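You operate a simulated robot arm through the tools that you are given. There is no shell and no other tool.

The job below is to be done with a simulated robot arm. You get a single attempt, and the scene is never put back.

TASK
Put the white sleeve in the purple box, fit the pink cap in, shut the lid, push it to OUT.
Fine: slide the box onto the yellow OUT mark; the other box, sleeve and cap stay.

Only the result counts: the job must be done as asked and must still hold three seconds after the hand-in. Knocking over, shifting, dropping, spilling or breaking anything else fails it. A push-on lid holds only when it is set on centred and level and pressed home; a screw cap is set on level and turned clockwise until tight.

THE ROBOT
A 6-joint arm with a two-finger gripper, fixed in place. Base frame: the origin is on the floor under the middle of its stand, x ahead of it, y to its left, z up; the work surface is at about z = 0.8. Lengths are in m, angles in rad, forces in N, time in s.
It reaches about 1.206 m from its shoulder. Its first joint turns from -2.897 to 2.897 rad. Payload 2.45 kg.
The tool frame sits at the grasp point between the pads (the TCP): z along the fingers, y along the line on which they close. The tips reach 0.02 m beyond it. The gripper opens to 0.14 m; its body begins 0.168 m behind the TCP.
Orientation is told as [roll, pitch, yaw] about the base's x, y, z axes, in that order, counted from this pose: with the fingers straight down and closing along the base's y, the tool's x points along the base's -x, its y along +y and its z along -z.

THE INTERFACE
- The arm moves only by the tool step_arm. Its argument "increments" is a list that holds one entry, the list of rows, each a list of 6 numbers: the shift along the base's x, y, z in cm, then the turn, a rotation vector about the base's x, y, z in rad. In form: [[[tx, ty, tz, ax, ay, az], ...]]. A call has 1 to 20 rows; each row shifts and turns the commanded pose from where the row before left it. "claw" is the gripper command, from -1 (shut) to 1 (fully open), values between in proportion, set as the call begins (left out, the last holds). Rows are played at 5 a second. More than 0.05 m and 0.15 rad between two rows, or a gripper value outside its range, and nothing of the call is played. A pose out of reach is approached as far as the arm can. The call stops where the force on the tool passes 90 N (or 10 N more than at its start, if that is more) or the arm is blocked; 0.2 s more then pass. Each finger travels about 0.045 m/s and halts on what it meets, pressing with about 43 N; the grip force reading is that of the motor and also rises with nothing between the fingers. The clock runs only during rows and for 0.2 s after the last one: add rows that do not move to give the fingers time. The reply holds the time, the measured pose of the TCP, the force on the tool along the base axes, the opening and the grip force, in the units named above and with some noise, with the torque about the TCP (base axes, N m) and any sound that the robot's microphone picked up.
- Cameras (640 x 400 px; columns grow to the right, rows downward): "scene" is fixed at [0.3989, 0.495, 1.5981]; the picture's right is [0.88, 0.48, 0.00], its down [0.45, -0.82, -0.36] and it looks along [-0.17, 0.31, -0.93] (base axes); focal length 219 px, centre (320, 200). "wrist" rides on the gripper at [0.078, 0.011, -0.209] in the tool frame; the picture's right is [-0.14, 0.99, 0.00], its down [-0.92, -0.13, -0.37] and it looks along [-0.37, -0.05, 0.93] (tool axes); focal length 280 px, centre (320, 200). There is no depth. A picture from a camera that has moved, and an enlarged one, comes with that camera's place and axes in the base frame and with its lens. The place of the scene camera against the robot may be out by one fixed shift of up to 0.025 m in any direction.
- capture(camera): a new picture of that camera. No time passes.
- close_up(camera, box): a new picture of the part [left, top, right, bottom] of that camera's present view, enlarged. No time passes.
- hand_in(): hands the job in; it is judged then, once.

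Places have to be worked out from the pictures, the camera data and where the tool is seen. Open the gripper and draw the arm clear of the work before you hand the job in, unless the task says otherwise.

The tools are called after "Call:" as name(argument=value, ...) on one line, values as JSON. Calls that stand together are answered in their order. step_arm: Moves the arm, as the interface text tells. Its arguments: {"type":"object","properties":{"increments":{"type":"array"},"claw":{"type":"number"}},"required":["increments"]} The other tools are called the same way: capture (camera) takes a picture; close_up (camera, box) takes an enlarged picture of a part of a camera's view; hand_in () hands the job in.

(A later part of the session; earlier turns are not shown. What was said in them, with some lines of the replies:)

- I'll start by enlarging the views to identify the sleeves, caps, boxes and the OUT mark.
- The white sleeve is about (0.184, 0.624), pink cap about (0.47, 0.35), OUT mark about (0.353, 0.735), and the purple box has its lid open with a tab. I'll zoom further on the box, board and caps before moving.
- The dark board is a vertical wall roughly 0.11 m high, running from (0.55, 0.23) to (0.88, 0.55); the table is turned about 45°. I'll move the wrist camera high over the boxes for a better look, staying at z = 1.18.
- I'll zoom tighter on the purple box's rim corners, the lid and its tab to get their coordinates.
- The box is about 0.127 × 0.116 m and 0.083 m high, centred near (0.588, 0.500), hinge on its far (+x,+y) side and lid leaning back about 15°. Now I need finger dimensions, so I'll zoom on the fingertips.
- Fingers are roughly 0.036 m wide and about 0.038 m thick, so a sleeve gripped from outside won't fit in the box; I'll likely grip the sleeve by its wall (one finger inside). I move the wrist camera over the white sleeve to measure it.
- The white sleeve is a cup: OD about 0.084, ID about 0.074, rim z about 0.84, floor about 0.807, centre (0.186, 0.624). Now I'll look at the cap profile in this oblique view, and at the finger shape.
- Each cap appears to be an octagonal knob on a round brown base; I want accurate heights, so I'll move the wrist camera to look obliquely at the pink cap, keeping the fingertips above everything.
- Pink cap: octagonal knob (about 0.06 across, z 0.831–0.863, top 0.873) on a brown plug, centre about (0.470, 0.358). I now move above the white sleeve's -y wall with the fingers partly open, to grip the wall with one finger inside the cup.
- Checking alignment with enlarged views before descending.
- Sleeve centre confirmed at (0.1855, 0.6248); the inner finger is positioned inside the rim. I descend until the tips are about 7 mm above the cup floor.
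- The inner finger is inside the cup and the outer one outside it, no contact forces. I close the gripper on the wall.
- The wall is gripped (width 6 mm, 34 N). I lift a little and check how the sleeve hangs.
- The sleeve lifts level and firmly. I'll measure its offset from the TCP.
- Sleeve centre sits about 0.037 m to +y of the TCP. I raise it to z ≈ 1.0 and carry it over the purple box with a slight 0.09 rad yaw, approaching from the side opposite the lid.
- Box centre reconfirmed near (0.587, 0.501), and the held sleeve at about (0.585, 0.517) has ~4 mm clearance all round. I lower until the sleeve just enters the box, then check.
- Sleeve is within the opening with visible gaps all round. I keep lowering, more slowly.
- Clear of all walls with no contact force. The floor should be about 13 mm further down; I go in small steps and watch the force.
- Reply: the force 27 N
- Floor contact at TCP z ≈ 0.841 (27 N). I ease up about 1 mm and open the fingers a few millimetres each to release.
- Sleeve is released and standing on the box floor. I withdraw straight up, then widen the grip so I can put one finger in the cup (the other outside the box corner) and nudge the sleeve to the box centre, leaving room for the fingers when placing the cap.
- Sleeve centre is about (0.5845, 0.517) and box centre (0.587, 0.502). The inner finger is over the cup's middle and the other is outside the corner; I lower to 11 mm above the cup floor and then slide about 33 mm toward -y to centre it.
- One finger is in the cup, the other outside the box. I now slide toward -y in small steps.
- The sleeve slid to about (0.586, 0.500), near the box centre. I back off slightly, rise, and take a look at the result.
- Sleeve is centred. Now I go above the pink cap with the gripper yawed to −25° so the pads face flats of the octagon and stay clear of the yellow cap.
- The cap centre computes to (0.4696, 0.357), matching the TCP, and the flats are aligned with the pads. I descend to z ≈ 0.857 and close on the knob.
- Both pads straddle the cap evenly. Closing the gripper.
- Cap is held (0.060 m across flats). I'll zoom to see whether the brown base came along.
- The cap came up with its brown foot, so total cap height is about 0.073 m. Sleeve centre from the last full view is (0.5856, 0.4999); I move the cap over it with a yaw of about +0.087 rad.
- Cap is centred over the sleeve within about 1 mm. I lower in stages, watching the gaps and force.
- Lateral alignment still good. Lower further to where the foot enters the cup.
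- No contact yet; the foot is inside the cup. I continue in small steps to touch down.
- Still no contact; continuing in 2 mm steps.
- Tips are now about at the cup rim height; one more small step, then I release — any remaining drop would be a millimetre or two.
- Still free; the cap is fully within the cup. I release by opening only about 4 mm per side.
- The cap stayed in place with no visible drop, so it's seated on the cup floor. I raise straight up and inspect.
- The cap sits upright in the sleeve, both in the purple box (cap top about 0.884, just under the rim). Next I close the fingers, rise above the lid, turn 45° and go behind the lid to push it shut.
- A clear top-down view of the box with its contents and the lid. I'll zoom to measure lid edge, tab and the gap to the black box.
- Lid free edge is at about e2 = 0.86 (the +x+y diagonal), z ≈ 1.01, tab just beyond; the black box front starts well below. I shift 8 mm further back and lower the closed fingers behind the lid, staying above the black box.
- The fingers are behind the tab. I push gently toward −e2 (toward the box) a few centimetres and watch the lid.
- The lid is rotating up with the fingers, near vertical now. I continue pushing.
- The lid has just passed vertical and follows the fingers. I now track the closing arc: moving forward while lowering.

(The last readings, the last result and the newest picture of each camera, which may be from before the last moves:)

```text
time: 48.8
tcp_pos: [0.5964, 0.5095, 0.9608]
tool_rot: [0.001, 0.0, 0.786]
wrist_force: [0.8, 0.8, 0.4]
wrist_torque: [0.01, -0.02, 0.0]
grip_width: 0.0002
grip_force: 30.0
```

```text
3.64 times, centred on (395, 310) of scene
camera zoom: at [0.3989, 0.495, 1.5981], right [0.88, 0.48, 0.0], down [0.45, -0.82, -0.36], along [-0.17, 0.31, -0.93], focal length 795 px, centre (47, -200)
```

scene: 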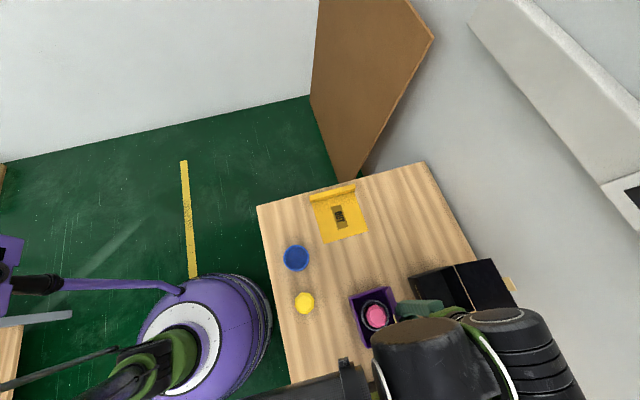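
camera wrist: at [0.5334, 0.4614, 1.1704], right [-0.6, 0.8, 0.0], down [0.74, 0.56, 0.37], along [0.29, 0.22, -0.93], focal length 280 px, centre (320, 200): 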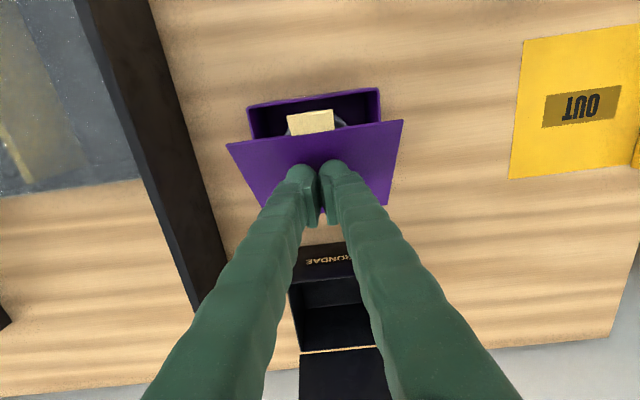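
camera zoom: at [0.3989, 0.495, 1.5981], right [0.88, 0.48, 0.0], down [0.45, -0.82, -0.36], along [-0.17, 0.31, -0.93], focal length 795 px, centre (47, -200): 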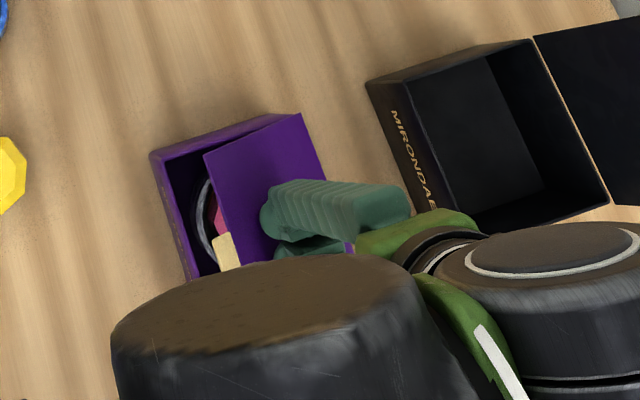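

The lid is about half closed. I continue along the arc down to nearly shut.

Call:
step_arm(increments=[[[-0.57, -0.57, -0.7, 0, 0, 0], [-0.57, -0.57, -0.7, 0, 0, 0], [-0.39, -0.39, -0.9, 0, 0, 0], [-0.39, -0.39, -0.9, 0, 0, 0], [0, 0, 0, 0, 0, 0]]])

Call:
capture(camera="wrist")

Call:
close_up(camera="scene", box=[335, 255, 455, 365])

```text
time: 50.0
tcp_pos: [0.5779, 0.4895, 0.9285]
tool_rot: [0.0, 0.0, 0.786]
wrist_force: [-0.4, -0.1, -0.2]
wrist_torque: [-0.01, -0.02, 0.0]
grip_width: 0.0
grip_force: 29.7
```

```text
taken
camera wrist: at [0.5141, 0.4422, 1.1382], right [-0.6, 0.8, 0.0], down [0.74, 0.56, 0.37], along [0.29, 0.22, -0.93], focal length 280 px, centre (320, 200)
```

wrist: 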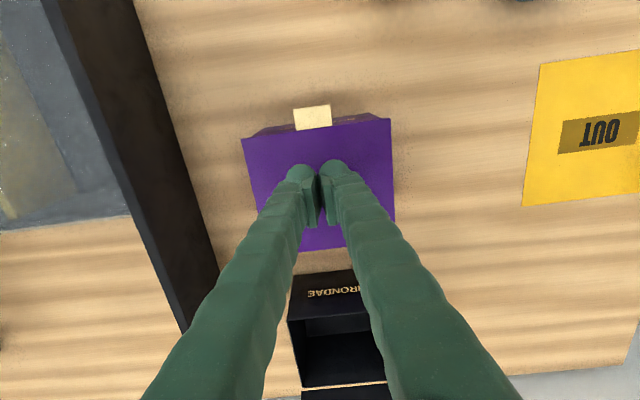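

```text
3.64 times, centred on (395, 310) of scene
camera zoom: at [0.3989, 0.495, 1.5981], right [0.88, 0.48, 0.0], down [0.45, -0.82, -0.36], along [-0.17, 0.31, -0.93], focal length 795 px, centre (47, -200)
```

zoom: 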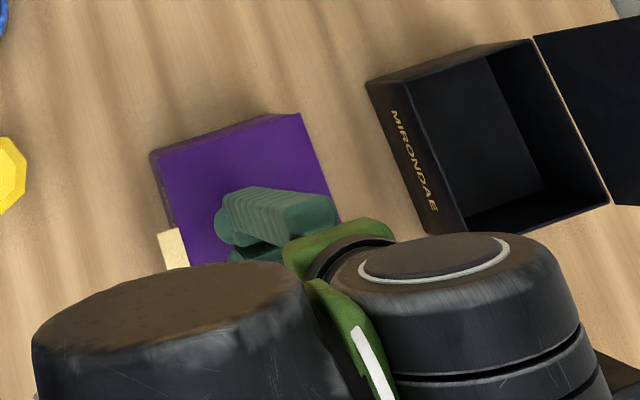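

Nearly shut. I lower further in small steps until I feel the lid seat.

Call:
step_arm(increments=[[[-0.25, -0.25, -0.5, 0, 0, 0], [-0.25, -0.25, -0.5, 0, 0, 0], [0, 0, -0.3, 0, 0, 0], [0, 0, -0.2, 0, 0, 0], [0, 0, 0, 0, 0, 0]]])

Call:
capture(camera="wrist")

```text
time: 51.2
tcp_pos: [0.5737, 0.4862, 0.9144]
tool_rot: [-0.001, 0.0, 0.787]
wrist_force: [0.6, -0.2, 0.5]
wrist_torque: [-0.02, 0.0, -0.02]
grip_width: 0.0
grip_force: 29.8
```

```text
taken
camera wrist: at [0.5096, 0.4374, 1.1231], right [-0.6, 0.8, 0.0], down [0.74, 0.56, 0.37], along [0.29, 0.22, -0.93], focal length 280 px, centre (320, 200)
```

wrist: 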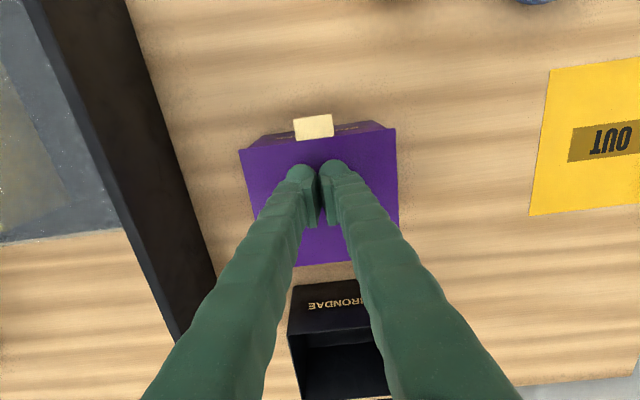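

Call:
step_arm(increments=[[[0, 0, -0.2, 0, 0, 0], [0, 0, -0.2, 0, 0, 0], [0, 0, 0, 0, 0, 0]]])

Call:
close_up(camera="wrist", box=[220, 90, 420, 290])

```text
time: 52.0
tcp_pos: [0.5741, 0.4848, 0.9098]
tool_rot: [0.0, 0.0, 0.785]
wrist_force: [-0.4, 0.3, 0.2]
wrist_torque: [0.0, 0.01, 0.01]
grip_width: 0.0
grip_force: 29.4
```

```text
2.00 times, centred on (320, 190) of wrist
camera zoom: at [0.5095, 0.4372, 1.119], right [-0.6, 0.8, 0.0], down [0.74, 0.56, 0.37], along [0.29, 0.22, -0.93], focal length 561 px, centre (320, 220)
```

zoom: 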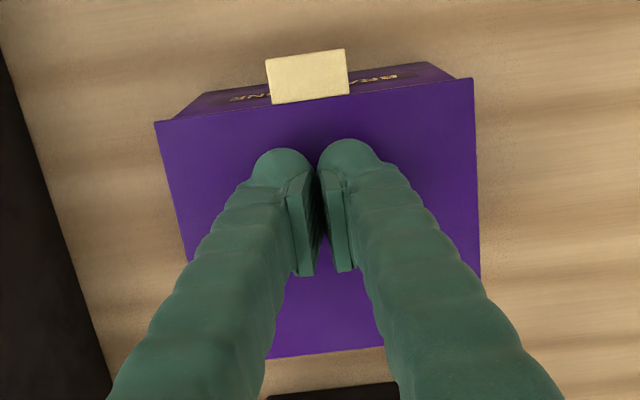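

Call:
step_arm(increments=[[[0, 0, -0.2, 0, 0, 0], [0, 0, -0.2, 0, 0, 0], [0, 0, 0, 0, 0, 0]]])

```text
time: 52.8
tcp_pos: [0.5726, 0.4855, 0.9061]
tool_rot: [0.001, -0.002, 0.786]
wrist_force: [5.1, 6.0, 34.9]
wrist_torque: [0.33, -0.3, 0.02]
grip_width: 0.0059
grip_force: 29.7
```

Contact: 35 N with the tip at about z = 0.886. I'll look at whether the lid lies flat and flush.

Call:
close_up(camera="wrist", box=[220, 90, 420, 290])

Call:
close_up(camera="scene", box=[335, 255, 455, 365])

```text
2.00 times, centred on (320, 190) of wrist
camera zoom: at [0.509, 0.4367, 1.1159], right [-0.6, 0.8, 0.0], down [0.74, 0.56, 0.37], along [0.29, 0.22, -0.93], focal length 561 px, centre (320, 220)
```

zoom: 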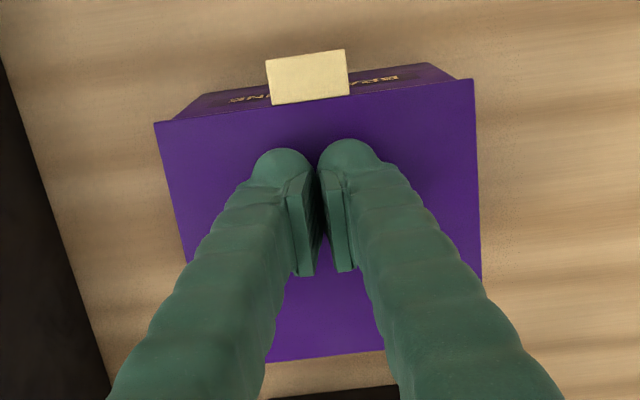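

```text
3.64 times, centred on (395, 310) of scene
camera zoom: at [0.3989, 0.495, 1.5981], right [0.88, 0.48, 0.0], down [0.45, -0.82, -0.36], along [-0.17, 0.31, -0.93], focal length 795 px, centre (47, -200)
```

zoom: 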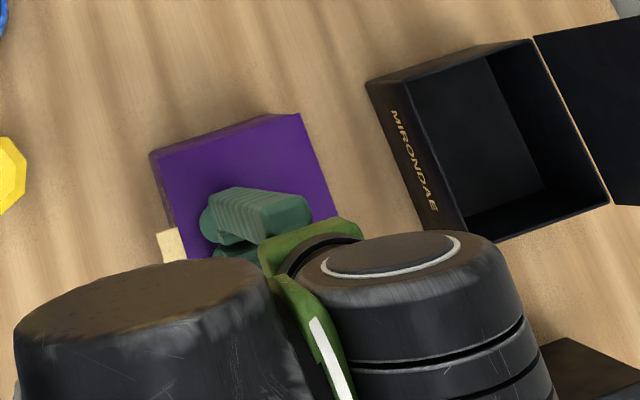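

The lid looks flat. I lift off and view from farther away to check for any gap at the front edge.

Call:
step_arm(increments=[[[0, 0, 1, 0, 0, 0], [-1.5, -1.5, 3, 0, 0, 0], [-2.5, -2.5, 3, 0, 0, 0], [-3, -3, 2, 0, 0, 0], [0, 0, 0, 0, 0, 0]]])

Call:
capture(camera="wrist")

Call:
close_up(camera="wrist", box=[220, 120, 420, 320])

Call:
close_up(camera="scene", box=[335, 255, 455, 365])

```text
time: 54.0
tcp_pos: [0.5019, 0.416, 0.996]
tool_rot: [0.0, 0.0, 0.786]
wrist_force: [0.0, -0.1, 0.2]
wrist_torque: [0.04, -0.01, -0.01]
grip_width: 0.0
grip_force: 29.7
```

```text
taken
camera wrist: at [0.4391, 0.3665, 1.2058], right [-0.6, 0.8, 0.0], down [0.74, 0.56, 0.37], along [0.29, 0.22, -0.93], focal length 280 px, centre (320, 200)
```

wrist: 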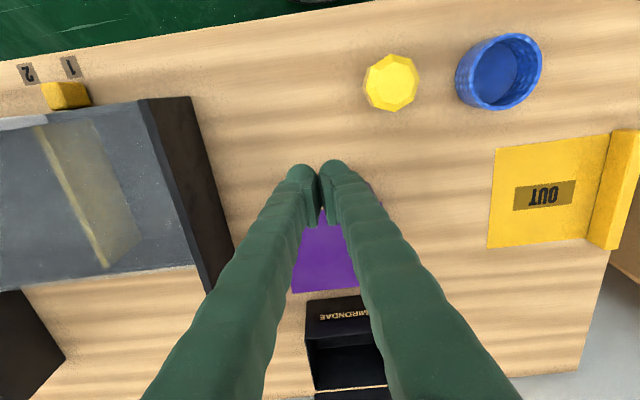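

```text
2.00 times, centred on (320, 220) of wrist
camera zoom: at [0.4391, 0.3665, 1.2058], right [-0.6, 0.8, 0.0], down [0.74, 0.56, 0.37], along [0.29, 0.22, -0.93], focal length 561 px, centre (320, 160)
```

zoom: 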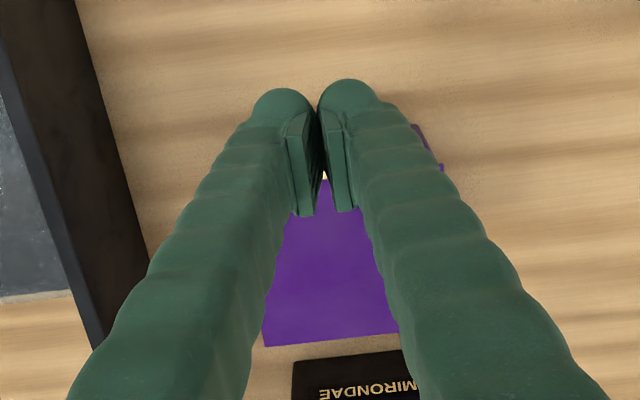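

```text
3.64 times, centred on (395, 310) of scene
camera zoom: at [0.3989, 0.495, 1.5981], right [0.88, 0.48, 0.0], down [0.45, -0.82, -0.36], along [-0.17, 0.31, -0.93], focal length 795 px, centre (47, -200)
```

zoom: 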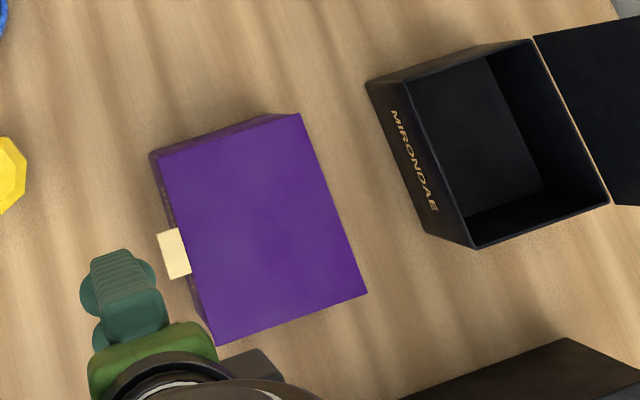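

The scene shows the lid down. I'll zoom harder to check if the front edge is flush.

Call:
close_up(camera="scene", box=[355, 285, 415, 325])

Call:
close_up(camera="scene", box=[360, 315, 420, 355])

Call:
step_arm(increments=[[[-3, 3, 0, 0, 0, 0], [-3, 3, 0, 0, 0, 0], [-3, 3, 0, 0, 0, 0], [0, 0, 0, 0, 0, 0]]])

Call:
capture(camera="wrist")

Call:
capture(camera="scene")

```text
10.00 times, centred on (385, 305) of scene
camera zoom: at [0.3989, 0.495, 1.5981], right [0.88, 0.48, 0.0], down [0.45, -0.82, -0.36], along [-0.17, 0.31, -0.93], focal length 2187 px, centre (-330, -850)
```

zoom: 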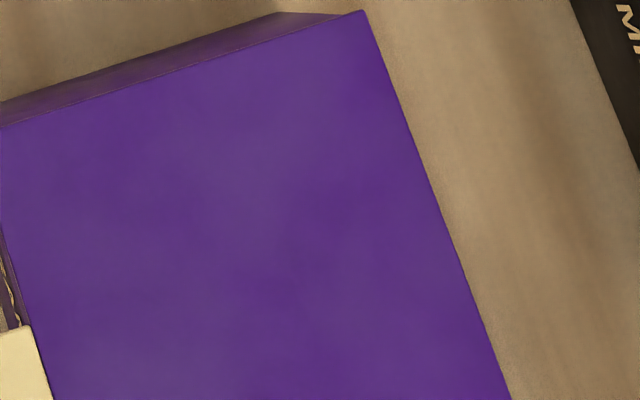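

```text
10.00 times, centred on (390, 335) of scene
camera zoom: at [0.3989, 0.495, 1.5981], right [0.88, 0.48, 0.0], down [0.45, -0.82, -0.36], along [-0.17, 0.31, -0.93], focal length 2187 px, centre (-380, -1150)
```

zoom: 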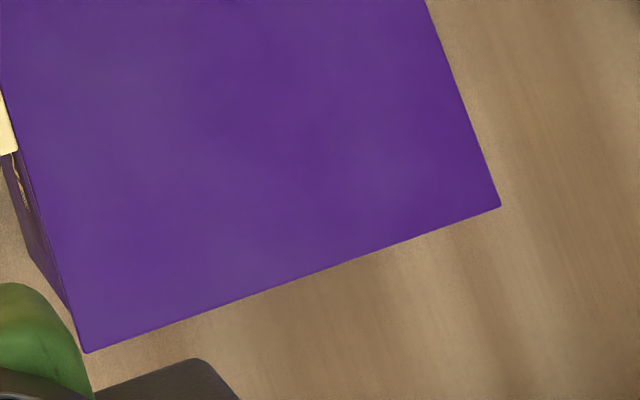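

```text
time: 55.0
tcp_pos: [0.4126, 0.5055, 0.9963]
tool_rot: [-0.002, 0.002, 0.784]
wrist_force: [0.5, -0.6, -0.5]
wrist_torque: [0.0, 0.01, 0.0]
grip_width: 0.0
grip_force: 29.2
```

```text
taken
camera wrist: at [0.3484, 0.4573, 1.2052], right [-0.6, 0.8, 0.0], down [0.74, 0.56, 0.37], along [0.29, 0.22, -0.93], focal length 280 px, centre (320, 200)
```

wrist: 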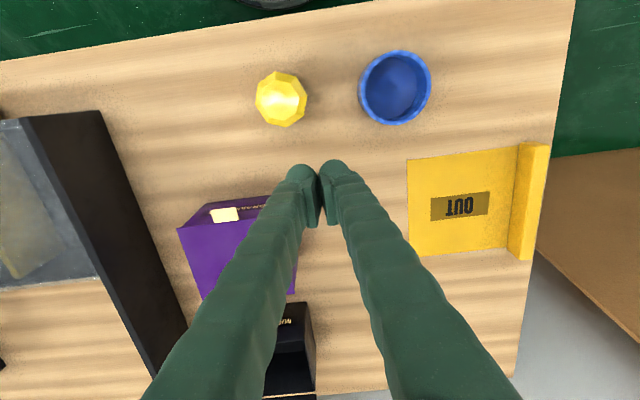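

```text
taken
```

scene: 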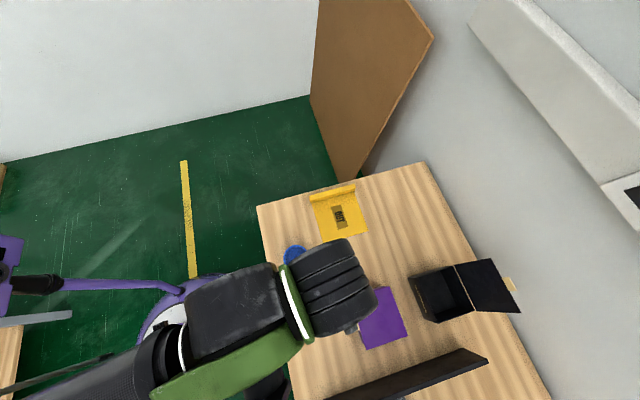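

Call:
close_up(camera="wrist", box=[165, 180, 305, 310])

Call:
close_up(camera="wrist", box=[170, 185, 270, 245])

```text
3.08 times, centred on (235, 245) of wrist
camera zoom: at [0.3484, 0.4573, 1.2052], right [-0.6, 0.8, 0.0], down [0.74, 0.56, 0.37], along [0.29, 0.22, -0.93], focal length 863 px, centre (582, 62)
```

zoom: 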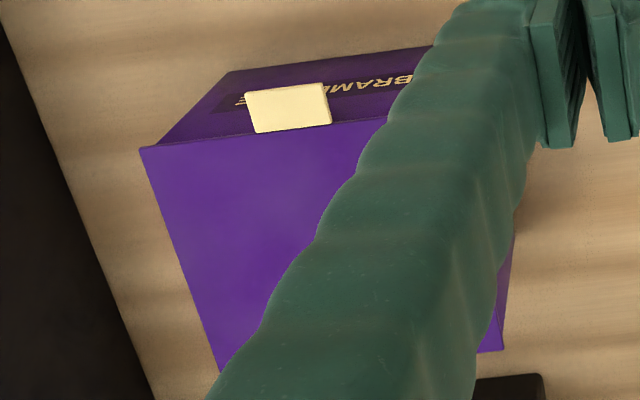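

```text
6.40 times, centred on (220, 215) of wrist
camera zoom: at [0.3484, 0.4573, 1.2052], right [-0.6, 0.8, 0.0], down [0.74, 0.56, 0.37], along [0.29, 0.22, -0.93], focal length 1794 px, centre (960, 104)
```

zoom: 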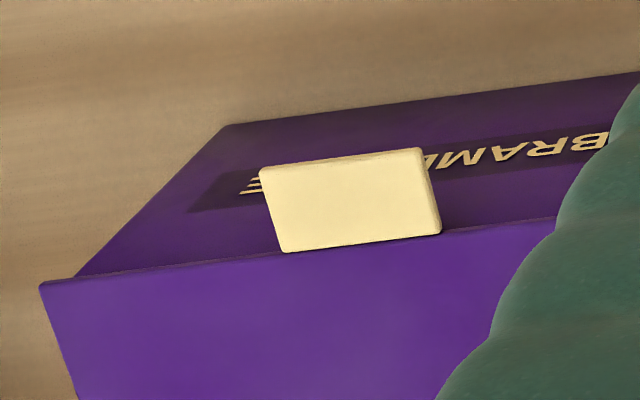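

The lid sits flush over the front face. I'll press down near the front edge, by the tab, to make sure it is pressed home.

Call:
step_arm(increments=[[[4.8, -1.22, 0, 0, 0, 0], [4.8, -1.22, 0, 0, 0, 0], [4.8, -1.22, 0, 0, 0, 0], [0, 0, -4, 0, 0, 0], [0, 0, -3.9, 0, 0, 0], [0, 0, 0, 0, 0, 0]]])

Call:
step_arm(increments=[[[0, 0, -0.3, 0, 0, 0], [0, 0, -0.3, 0, 0, 0], [0, 0, -0.2, 0, 0, 0], [0, 0, 0, 0, 0, 0]]])

```text
time: 56.4
tcp_pos: [0.5568, 0.4675, 0.9159]
tool_rot: [0.001, -0.001, 0.782]
wrist_force: [-0.4, 0.2, 0.6]
wrist_torque: [-0.02, -0.01, 0.01]
grip_width: 0.0001
grip_force: 29.8
```

```text
time: 57.4
tcp_pos: [0.5568, 0.4694, 0.9087]
tool_rot: [0.002, -0.001, 0.786]
wrist_force: [-0.5, 1.1, -0.4]
wrist_torque: [0.02, 0.01, 0.02]
grip_width: 0.0058
grip_force: 29.8
```

Call:
step_arm(increments=[[[0, 0, -0.2, 0, 0, 0], [0, 0, -0.2, 0, 0, 0], [0, 0, 0, 0, 0, 0]]])

Call:
capture(camera="wrist")

```text
time: 58.2
tcp_pos: [0.5559, 0.4687, 0.9053]
tool_rot: [0.0, -0.002, 0.785]
wrist_force: [-0.1, 2.6, 32.9]
wrist_torque: [0.27, -0.22, 0.02]
grip_width: 0.0062
grip_force: 29.0
```

```text
taken
camera wrist: at [0.4927, 0.4205, 1.1151], right [-0.6, 0.8, 0.0], down [0.74, 0.56, 0.37], along [0.29, 0.22, -0.93], focal length 280 px, centre (320, 200)
```

wrist: 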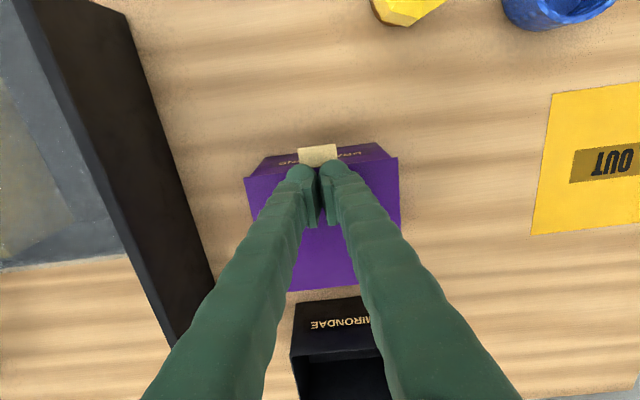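

Contact height near the front edge matches the earlier one (tip ≈ 0.887), so the lid is level. I press a bit harder to be sure.

Call:
step_arm(increments=[[[0, 0, -0.1, 0, 0, 0], [0, 0, -0.1, 0, 0, 0], [0, 0, 0, 0, 0, 0]]])

```text
time: 59.0
tcp_pos: [0.5567, 0.4683, 0.9031]
tool_rot: [0.001, -0.001, 0.784]
wrist_force: [2.4, 4.8, 53.5]
wrist_torque: [0.5, -0.47, 0.05]
grip_width: 0.0059
grip_force: 29.6
```

Lid holds level at 53 N: it's shut. Next I lift off, rotate the wrist so the camera trails and the fingers sit side by side along the box's end, and move over the gap between box and dark wall.

Call:
step_arm(increments=[[[0, 0, 4, 0, 0, 0], [0, 0, 4.5, 0, 0, 0.14], [0, 0, 4.2, 0, 0, 0.14], [2.8, -1.18, 0, 0, 0, 0.1434], [2.8, -1.18, 0, 0, 0, 0.1434], [2.8, -1.18, 0, 0, 0, 0.1434], [2.79, -1.18, 0, 0, 0, 0.1434], [0, 0, 0, 0, 0, 0.1434], [0, 0, 0, 0, 0, 0.1434], [0, 0, 0, 0, 0, 0.1434], [0, 0, 0, 0, 0, 0.1434], [0, 0, 0, 0, 0, 0.1434], [0, 0, 0, 0, 0, 0]]], claw=-0.43)

Call:
capture(camera="wrist")

Call:
capture(camera="scene")

```text
time: 61.8
tcp_pos: [0.6692, 0.4217, 1.029]
tool_rot: [0.001, 0.001, 2.358]
wrist_force: [0.1, -0.8, -0.7]
wrist_torque: [0.02, -0.03, -0.02]
grip_width: 0.0398
grip_force: 0.1
```

```text
taken
camera wrist: at [0.7164, 0.3586, 1.2391], right [-0.8, -0.6, 0.0], down [-0.56, 0.74, 0.37], along [-0.22, 0.29, -0.93], focal length 280 px, centre (320, 200)
```

wrist: 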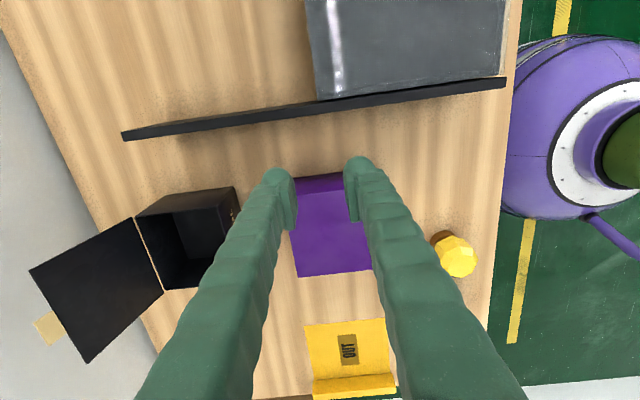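

```text
taken
```

scene: 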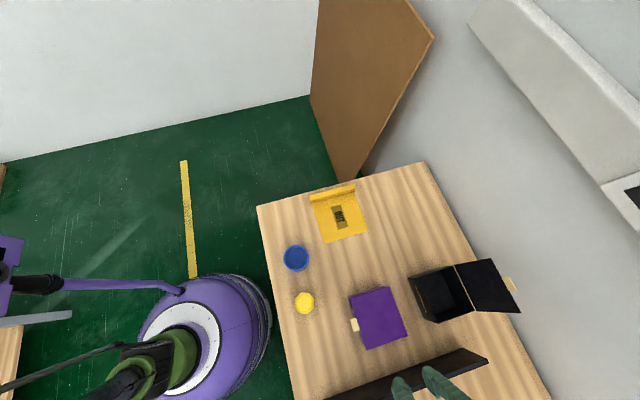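

The lid remains shut and the view shows box and OUT mark straight ahead. I'll zoom to measure both accurately.

Call:
close_up(camera="wrist", box=[270, 150, 410, 290])

Call:
close_up(camera="wrist", box=[280, 300, 420, 400])

Call:
close_up(camera="scene", box=[280, 170, 440, 360])

```text
2.86 times, centred on (340, 220) of wrist
camera zoom: at [0.7164, 0.3586, 1.2391], right [-0.8, -0.6, 0.0], down [-0.56, 0.74, 0.37], along [-0.22, 0.29, -0.93], focal length 801 px, centre (263, 143)
```

zoom: 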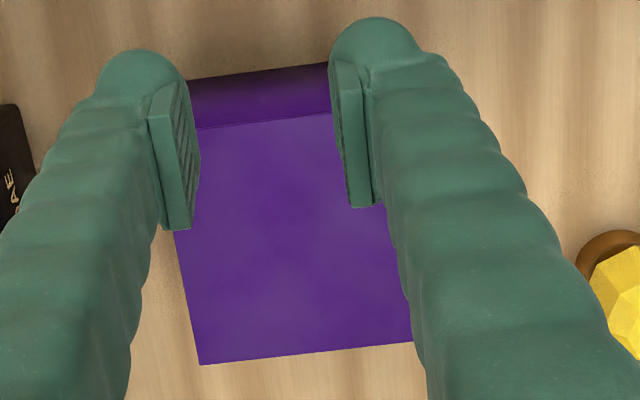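

```text
4.00 times, centred on (350, 350) of wrist
camera zoom: at [0.7164, 0.3586, 1.2391], right [-0.8, -0.6, 0.0], down [-0.56, 0.74, 0.37], along [-0.22, 0.29, -0.93], focal length 1122 px, centre (200, -400)
```

zoom: 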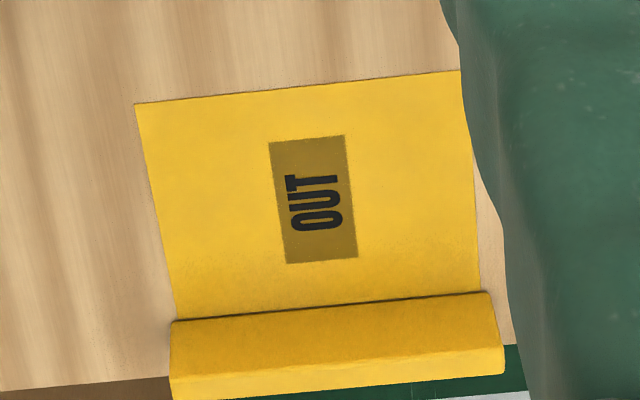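

```text
2.11 times, centred on (360, 265) of scene
camera zoom: at [0.3989, 0.495, 1.5981], right [0.88, 0.48, 0.0], down [0.45, -0.82, -0.36], along [-0.17, 0.31, -0.93], focal length 460 px, centre (236, 63)
```

zoom: 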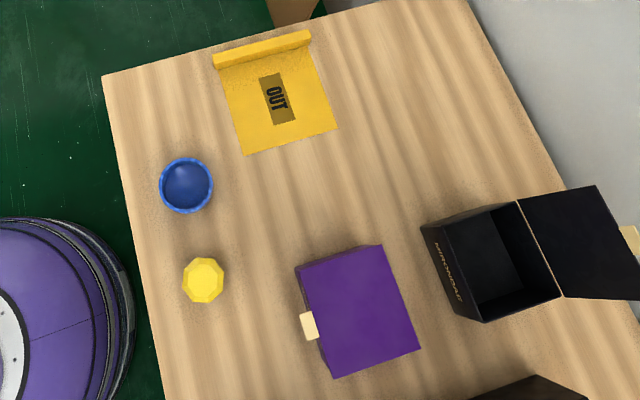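

Mark centre is e1 = −0.274, e2 = 0.772 (along/across the diagonal), box centre e1 ≈ 0.0595, e2 ≈ 0.7705 — a straight push of about 0.333 m. I tilt the fingertips 0.2 rad forward so they meet the box body below the lid, then descend into the gap.

Call:
step_arm(increments=[[[0, 0, 0, 0.0707, 0.0707, 0], [0, 0, 0, 0.0707, 0.0707, 0], [0, 0, -3.8, 0, 0, 0], [0, 0, -3.8, 0, 0, 0], [0, 0, -3.8, 0, 0, 0], [0, 0, 0, 0, 0, 0]]])

Call:
capture(camera="wrist")

Call:
capture(camera="scene")

```text
time: 63.2
tcp_pos: [0.6687, 0.4212, 0.9153]
tool_rot: [0.001, -0.201, 2.353]
wrist_force: [0.0, -0.6, -0.5]
wrist_torque: [0.0, -0.04, -0.01]
grip_width: 0.0403
grip_force: 0.0
```

```text
taken
camera wrist: at [0.7449, 0.3301, 1.1054], right [-0.8, -0.61, 0.03], down [-0.5, 0.68, 0.54], along [-0.35, 0.42, -0.84], focal length 280 px, centre (320, 200)
```

wrist: 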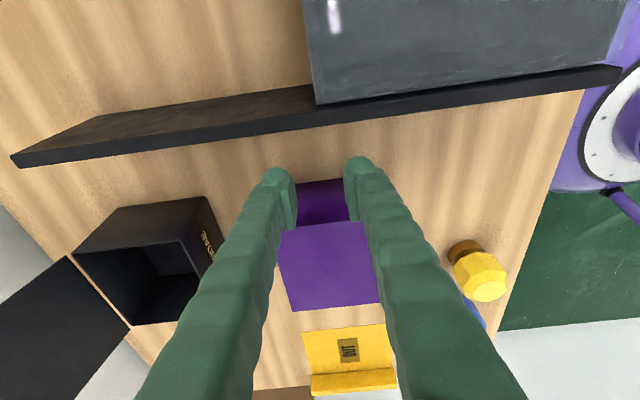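

```text
taken
```

scene: 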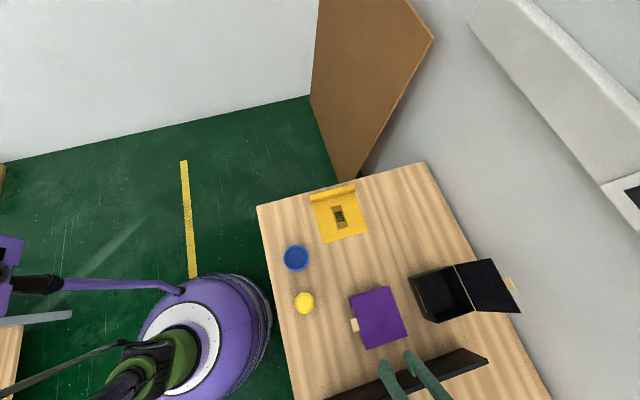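

Fingers are clear of the wall and the box. Descend to pushing height (tips ≈ 0.818).

Call:
step_arm(increments=[[[0, 0, -3.0, 0, 0, 0], [0, 0, -2.7, 0, 0, 0], [0, 0, -2.0, 0, 0, 0], [0, 0, 0, 0, 0, 0]]])

Call:
capture(camera="wrist")

Call:
close_up(camera="scene", box=[330, 275, 490, 400])

```text
time: 64.2
tcp_pos: [0.669, 0.4222, 0.8381]
tool_rot: [0.0, -0.2, 2.357]
wrist_force: [-0.2, 0.2, -0.8]
wrist_torque: [0.02, -0.02, 0.02]
grip_width: 0.0398
grip_force: 0.0
```

```text
taken
camera wrist: at [0.7449, 0.3303, 1.0283], right [-0.8, -0.61, 0.03], down [-0.5, 0.68, 0.54], along [-0.35, 0.42, -0.84], focal length 280 px, centre (320, 200)
```

wrist: 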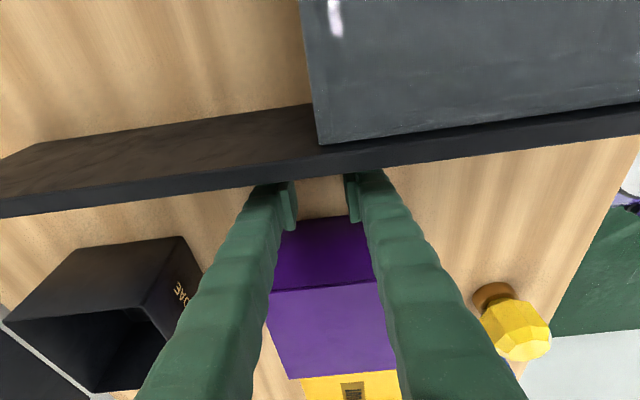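

```text
3.20 times, centred on (410, 338) of scene
camera zoom: at [0.3989, 0.495, 1.5981], right [0.88, 0.48, 0.0], down [0.45, -0.82, -0.36], along [-0.17, 0.31, -0.93], focal length 700 px, centre (32, -240)
```

zoom: 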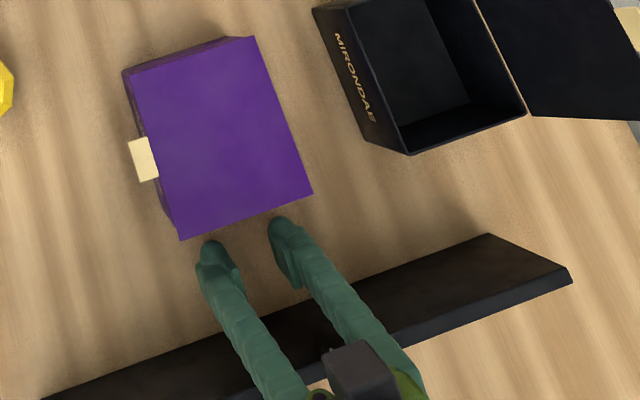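

Fingers are centred behind the box. I start the push along −e1 gently and check contact.

Call:
step_arm(increments=[[[-0.7, 0.7, 0, 0, 0, 0], [-0.7, 0.7, 0, 0, 0, 0], [-0.7, 0.7, 0, 0, 0, 0], [-0.7, 0.7, 0, 0, 0, 0], [-0.7, 0.7, 0, 0, 0, 0], [-0.7, 0.7, 0, 0, 0, 0], [0, 0, 0, 0, 0, 0]]])

Call:
capture(camera="wrist")

Call:
close_up(camera="scene", box=[330, 275, 490, 400])

```text
time: 65.8
tcp_pos: [0.6258, 0.4644, 0.8392]
tool_rot: [0.0, -0.201, 2.357]
wrist_force: [0.3, 0.3, 0.4]
wrist_torque: [0.01, 0.0, -0.01]
grip_width: 0.0398
grip_force: 0.1
```

```text
taken
camera wrist: at [0.7021, 0.3724, 1.0286], right [-0.79, -0.61, 0.03], down [-0.5, 0.68, 0.54], along [-0.35, 0.42, -0.84], focal length 280 px, centre (320, 200)
```

wrist: 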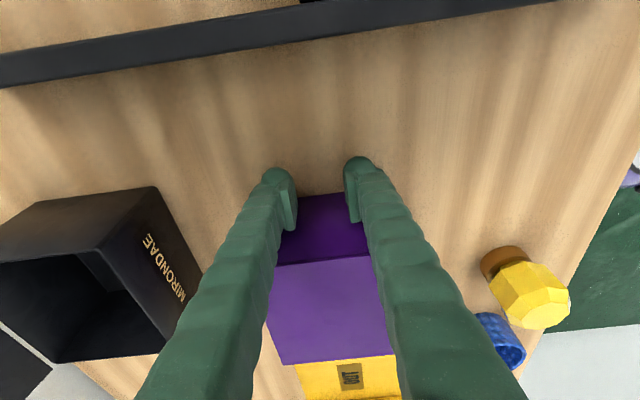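

```text
3.20 times, centred on (410, 338) of scene
camera zoom: at [0.3989, 0.495, 1.5981], right [0.88, 0.48, 0.0], down [0.45, -0.82, -0.36], along [-0.17, 0.31, -0.93], focal length 700 px, centre (32, -240)
```

zoom: 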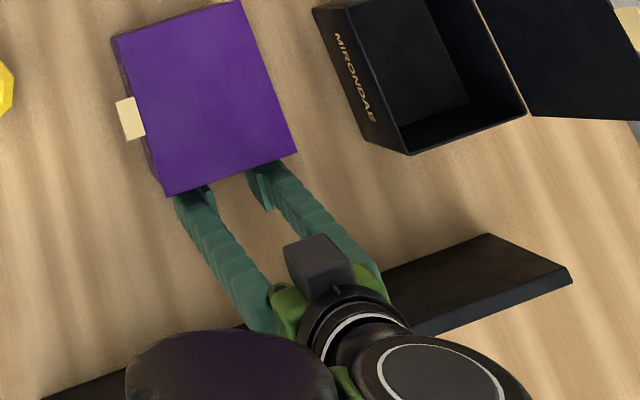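

The box slides square with the lid shut. I continue with a long, slow push of 0.24 m.

Call:
step_arm(increments=[[[-0.7, 0.7, 0, 0, 0, 0], [-1, 1, 0, 0, 0, 0], [-1, 1, 0, 0, 0, 0], [-1, 1, 0, 0, 0, 0], [-1, 1, 0, 0, 0, 0], [-1, 1, 0, 0, 0, 0], [-1, 1, 0, 0, 0, 0], [-1, 1, 0, 0, 0, 0], [-1, 1, 0, 0, 0, 0], [-0.7, 0.7, 0, 0, 0, 0], [-0.5, 0.5, 0, 0, 0, 0], [0, 0, 0, 0, 0, 0]]])

Call:
capture(camera="wrist")

Call:
capture(camera="scene")

```text
time: 68.4
tcp_pos: [0.5288, 0.5631, 0.8379]
tool_rot: [0.0, -0.201, 2.358]
wrist_force: [0.6, -0.2, -0.4]
wrist_torque: [0.0, 0.04, -0.01]
grip_width: 0.0401
grip_force: 0.0
```

```text
taken
camera wrist: at [0.6036, 0.4711, 1.0283], right [-0.8, -0.61, 0.03], down [-0.5, 0.68, 0.54], along [-0.35, 0.42, -0.84], focal length 280 px, centre (320, 200)
```

wrist: 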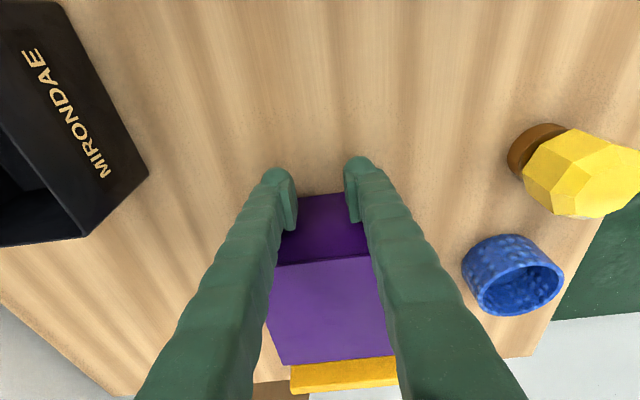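

```text
taken
```

scene: 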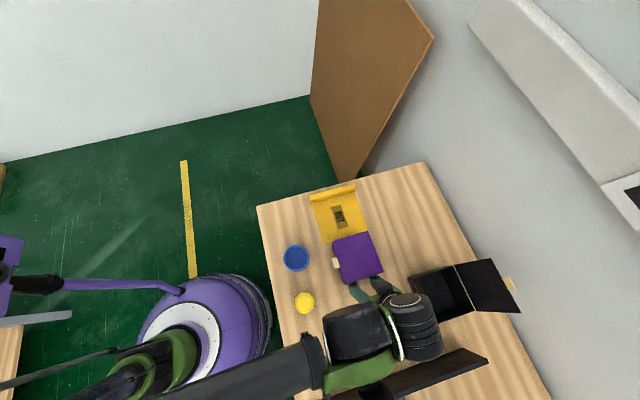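

Box is sliding straight and now at the near edge of the mark. I'll measure the remaining distance from an enlarged scene view.

Call:
close_up(camera="scene", box=[300, 175, 400, 300])

Call:
close_up(camera="wrist", box=[230, 170, 430, 400])

```text
3.20 times, centred on (350, 238) of scene
camera zoom: at [0.3989, 0.495, 1.5981], right [0.88, 0.48, 0.0], down [0.45, -0.82, -0.36], along [-0.17, 0.31, -0.93], focal length 700 px, centre (224, 80)
```

zoom: 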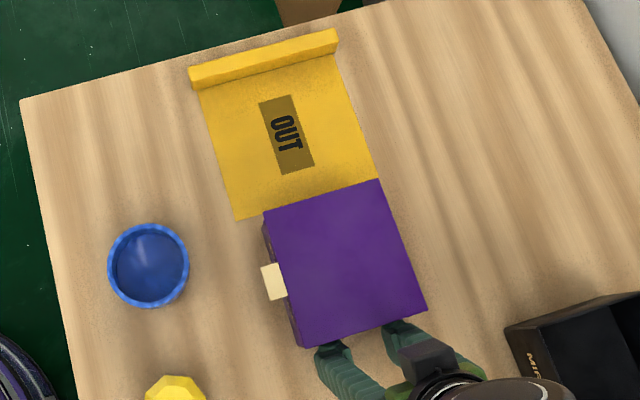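

```text
1.74 times, centred on (330, 285) of wrist
camera zoom: at [0.6036, 0.4711, 1.0283], right [-0.8, -0.61, 0.03], down [-0.5, 0.68, 0.54], along [-0.35, 0.42, -0.84], focal length 488 px, centre (303, 52)
```

zoom: 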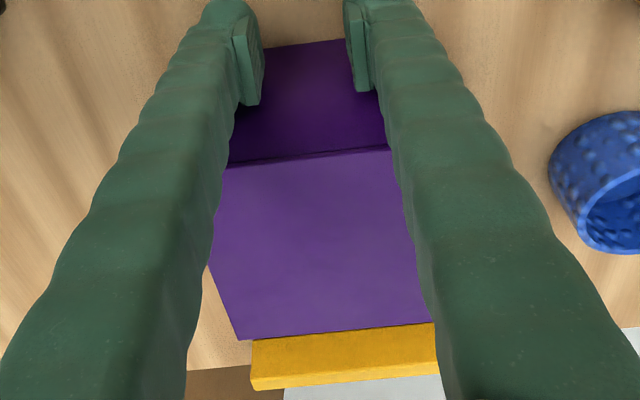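

Remaining travel is about 0.1655 m to the mark's centre. I push 0.151 m now and leave a final correction.

Call:
step_arm(increments=[[[-0.7, 0.7, 0, 0, 0, 0], [-1, 1, 0, 0, 0, 0], [-1, 1, 0, 0, 0, 0], [-1, 1, 0, 0, 0, 0], [-1, 1, 0, 0, 0, 0], [-1, 1, 0, 0, 0, 0], [-1, 1, 0, 0, 0, 0], [-1, 1, 0, 0, 0, 0], [-1, 1, 0, 0, 0, 0], [-1, 1, 0, 0, 0, 0], [-0.6, 0.6, 0, 0, 0, 0], [-0.4, 0.4, 0, 0, 0, 0], [0, 0, 0, 0, 0, 0]]])

Call:
capture(camera="wrist")

Call:
close_up(camera="scene", box=[290, 165, 410, 285])

```text
time: 71.2
tcp_pos: [0.4209, 0.6695, 0.8392]
tool_rot: [0.001, -0.202, 2.356]
wrist_force: [1.2, -1.1, 0.5]
wrist_torque: [0.01, 0.03, -0.01]
grip_width: 0.0401
grip_force: 0.0
```

```text
taken
camera wrist: at [0.4962, 0.5784, 1.0285], right [-0.8, -0.61, 0.03], down [-0.5, 0.68, 0.54], along [-0.35, 0.42, -0.84], focal length 280 px, centre (320, 200)
```

wrist: 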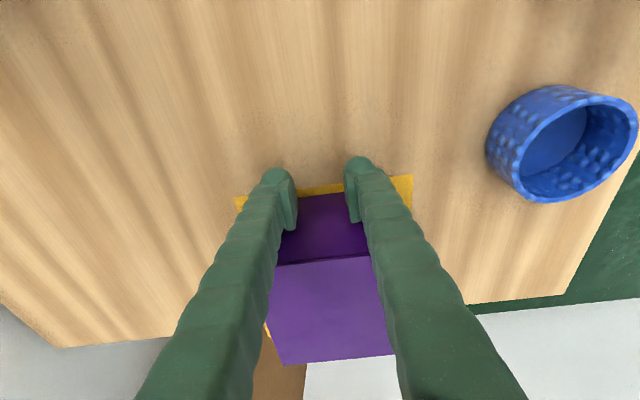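

```text
3.33 times, centred on (350, 225) of scene
camera zoom: at [0.3989, 0.495, 1.5981], right [0.88, 0.48, 0.0], down [0.45, -0.82, -0.36], along [-0.17, 0.31, -0.93], focal length 729 px, centre (220, 117)
```

zoom: 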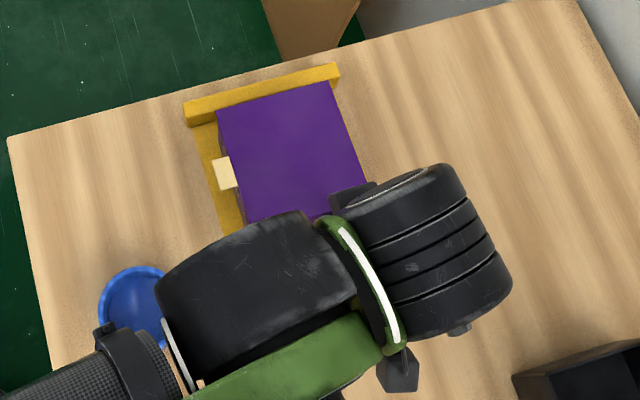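

Box is nearly there: by TCP and images about 14 mm short of centred. Final small push.

Call:
step_arm(increments=[[[-0.35, 0.35, 0, 0, 0, 0], [-0.35, 0.35, 0, 0, 0, 0], [-0.25, 0.25, 0, 0, 0, 0], [0, 0, 0, 0, 0, 0]]])

Call:
close_up(camera="wrist", box=[220, 160, 430, 370])

Call:
close_up(camera="scene", box=[290, 165, 410, 285])

```text
time: 72.2
tcp_pos: [0.4117, 0.6792, 0.8391]
tool_rot: [-0.001, -0.201, 2.354]
wrist_force: [0.2, 0.3, 0.5]
wrist_torque: [-0.02, -0.02, -0.01]
grip_width: 0.0399
grip_force: 0.0
```

```text
1.90 times, centred on (325, 265) of wrist
camera zoom: at [0.4868, 0.5881, 1.0287], right [-0.8, -0.61, 0.03], down [-0.5, 0.68, 0.54], along [-0.35, 0.42, -0.84], focal length 534 px, centre (310, 76)
```

zoom: 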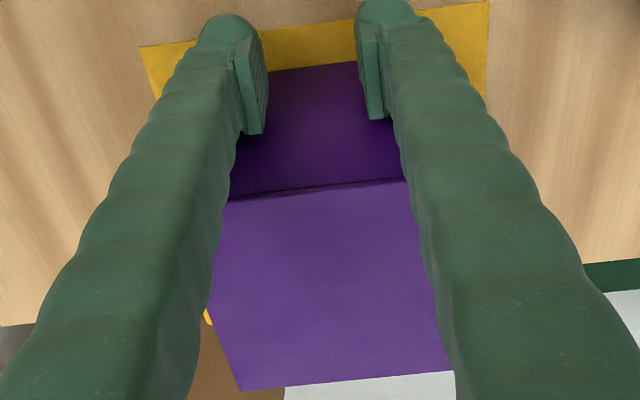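

```text
3.33 times, centred on (350, 225) of scene
camera zoom: at [0.3989, 0.495, 1.5981], right [0.88, 0.48, 0.0], down [0.45, -0.82, -0.36], along [-0.17, 0.31, -0.93], focal length 729 px, centre (220, 117)
```

zoom: 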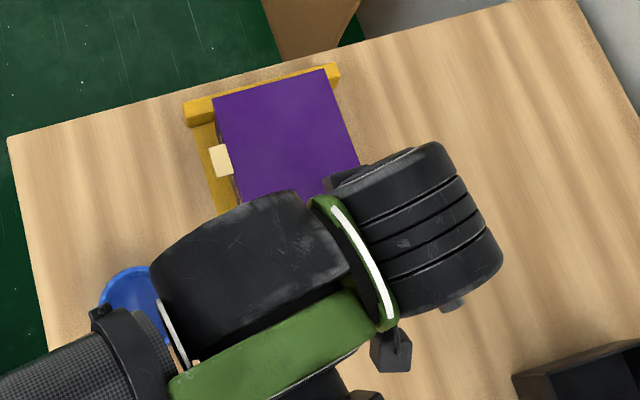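

The box lies within the mark with about 2 cm margin at the near side. I back the fingers off, rise, and verify from above.

Call:
step_arm(increments=[[[0.5, -0.5, 0, 0, 0, 0], [1, -1, 0, 0, 0, 0], [1.5, -1.5, 0, 0, 0, 0], [0, 0, 3, 0, 0, 0], [0, 0, 4, 0, 0, 0], [0, 0, 4, 0, 0, 0], [0, 0, 4, -0.0707, -0.0707, 0], [0, 0, 4, -0.0707, -0.0707, 0], [0, 0, 0, 0, 0, 0]]])

Call:
capture(camera="wrist")

Call:
capture(camera="scene")

```text
time: 74.2
tcp_pos: [0.4407, 0.6496, 1.0285]
tool_rot: [0.0, 0.001, 2.356]
wrist_force: [-0.8, 0.3, -0.1]
wrist_torque: [-0.02, -0.01, 0.01]
grip_width: 0.04
grip_force: 0.1
```

```text
taken
camera wrist: at [0.4879, 0.5865, 1.2384], right [-0.8, -0.6, 0.0], down [-0.56, 0.74, 0.37], along [-0.22, 0.29, -0.93], focal length 280 px, centre (320, 200)
```

wrist: 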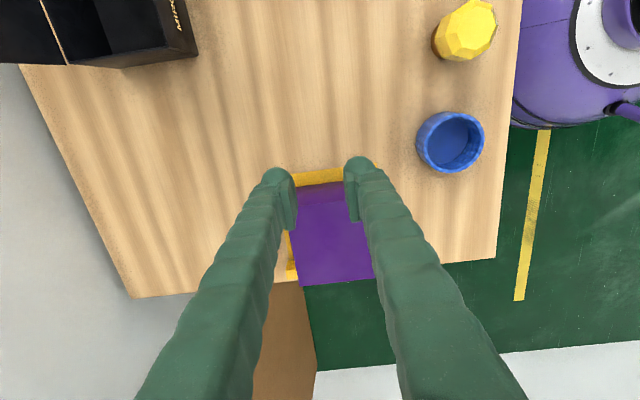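

```text
taken
```

scene: 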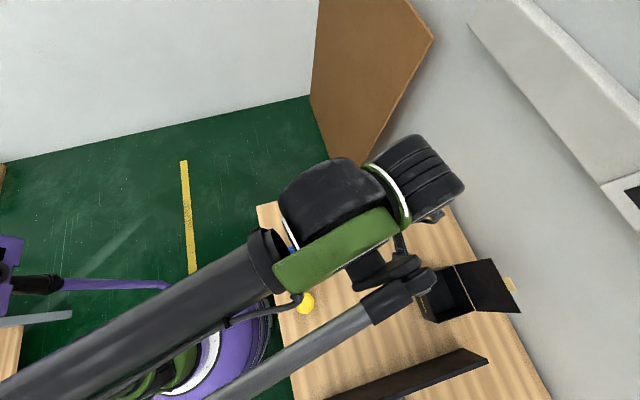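

I draw the arm back toward the robot and open the gripper so the scene camera can see the box on the mark.

Call:
step_arm(increments=[[[0.5, -2.5, 4, 0, 0, 0], [0.5, -3, 3.5, 0, 0, 0], [0.5, -4.2, 2, 0, 0, 0], [0.5, -4.5, 0, 0, 0, 0], [0.5, -4.5, 0, 0, 0, 0], [0.5, -4.5, 0, 0, 0, 0], [0.5, -4.5, 0, 0, 0, 0], [0.5, -4.5, 0, 0, 0, 0], [0, 0, 0, 0, 0, 0]]], claw=0.6)

Call:
capture(camera="scene")

Call:
capture(camera="wrist")

Call:
close_up(camera="scene", box=[290, 165, 390, 265])

```text
time: 76.2
tcp_pos: [0.4809, 0.3266, 1.1237]
tool_rot: [-0.003, -0.001, 2.356]
wrist_force: [-0.4, 0.2, 1.0]
wrist_torque: [0.01, 0.03, 0.02]
grip_width: 0.1119
grip_force: 0.1
```

```text
taken
```

scene: 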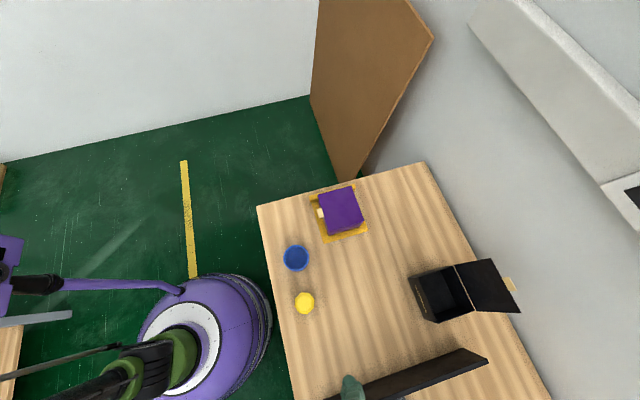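

```text
taken
camera wrist: at [0.5279, 0.2627, 1.3327], right [-0.8, -0.6, 0.0], down [-0.56, 0.74, 0.37], along [-0.22, 0.29, -0.93], focal length 280 px, centre (320, 200)
```

wrist: 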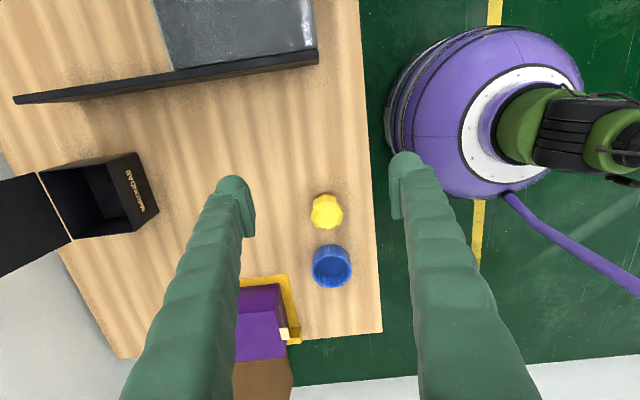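

```text
4.00 times, centred on (340, 215) of scene
camera zoom: at [0.3989, 0.495, 1.5981], right [0.88, 0.48, 0.0], down [0.45, -0.82, -0.36], along [-0.17, 0.31, -0.93], focal length 875 px, centre (240, 140)
```

zoom: 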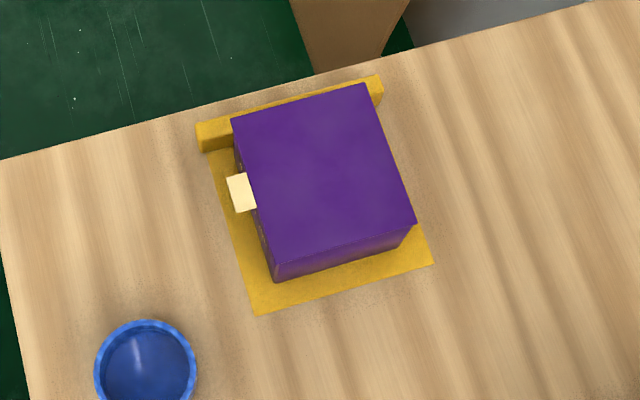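

The box sits square on the mark (about 2.4 cm and 1.3 cm margins front/back, centred sideways), with the other items untouched. I'll zoom once more to check the lid is still fully shut.

Call:
close_up(camera="scene", box=[310, 180, 370, 245])

Call:
close_up(camera="wrist", box=[220, 260, 320, 370])

Call:
close_up(camera="scene", box=[270, 230, 530, 400])

```text
6.15 times, centred on (340, 212) of scene
camera zoom: at [0.3989, 0.495, 1.5981], right [0.88, 0.48, 0.0], down [0.45, -0.82, -0.36], along [-0.17, 0.31, -0.93], focal length 1346 px, centre (197, 123)
```

zoom: 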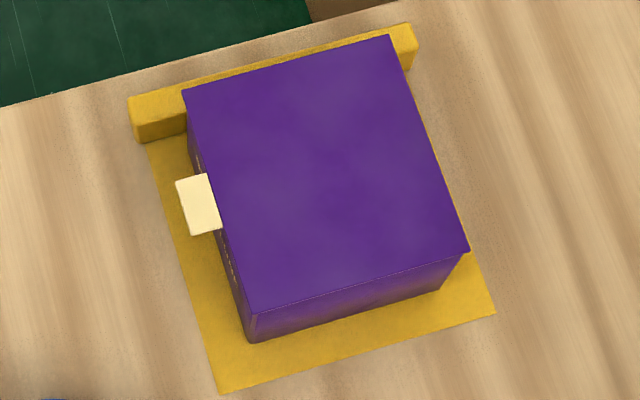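

```text
3.64 times, centred on (270, 315) of wrist
camera zoom: at [0.5279, 0.2627, 1.3327], right [-0.8, -0.6, 0.0], down [-0.56, 0.74, 0.37], along [-0.22, 0.29, -0.93], focal length 1020 px, centre (502, -218)
```

zoom: 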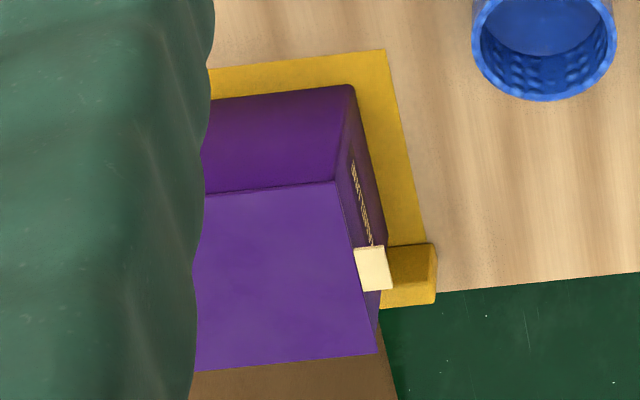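

```text
2.35 times, centred on (400, 315) of scene
camera zoom: at [0.3989, 0.495, 1.5981], right [0.88, 0.48, 0.0], down [0.45, -0.82, -0.36], along [-0.17, 0.31, -0.93], focal length 514 px, centre (132, -71)
```

zoom: 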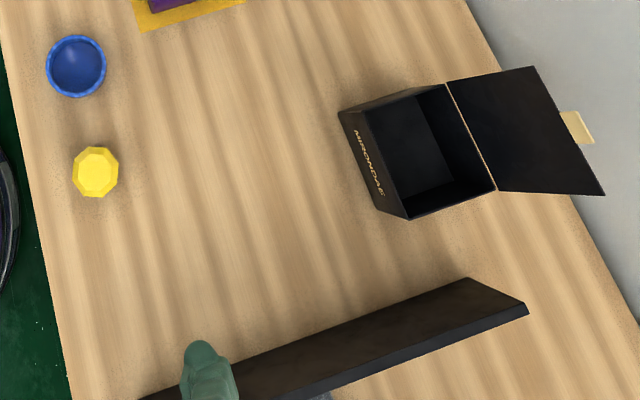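

The lid is flush all round, the box is square on the yellow OUT mark, and the blue sleeve, yellow cap and black box are where they started. The gripper is open and well clear, so I hand the job in.

Call:
hand_in()

```text
The job is handed in.
```

The job is done and handed in. The white sleeve is in the purple box with the pink cap standing upright in it, the lid is shut, and the box is on the yellow OUT mark.

- **Sleeve and cap:** the cap went down into the sleeve and stayed in place when I let go. I last saw it upright just before closing the lid.
- **Lid:** it sits level. I pressed it at the front edge up to about 53 N. There was no click, and it stayed shut through the push.
- **Box on OUT:** it slid straight and square. From the pictures it has about 2.4 cm of mark at the near end and about 1.3 cm before the yellow bar. It is centred side to side and about 5 mm past centre toward the bar.
- **Everything else:** the blue sleeve, yellow cap and black box look unmoved. The gripper is open and drawn clear at about 1.12 m height.
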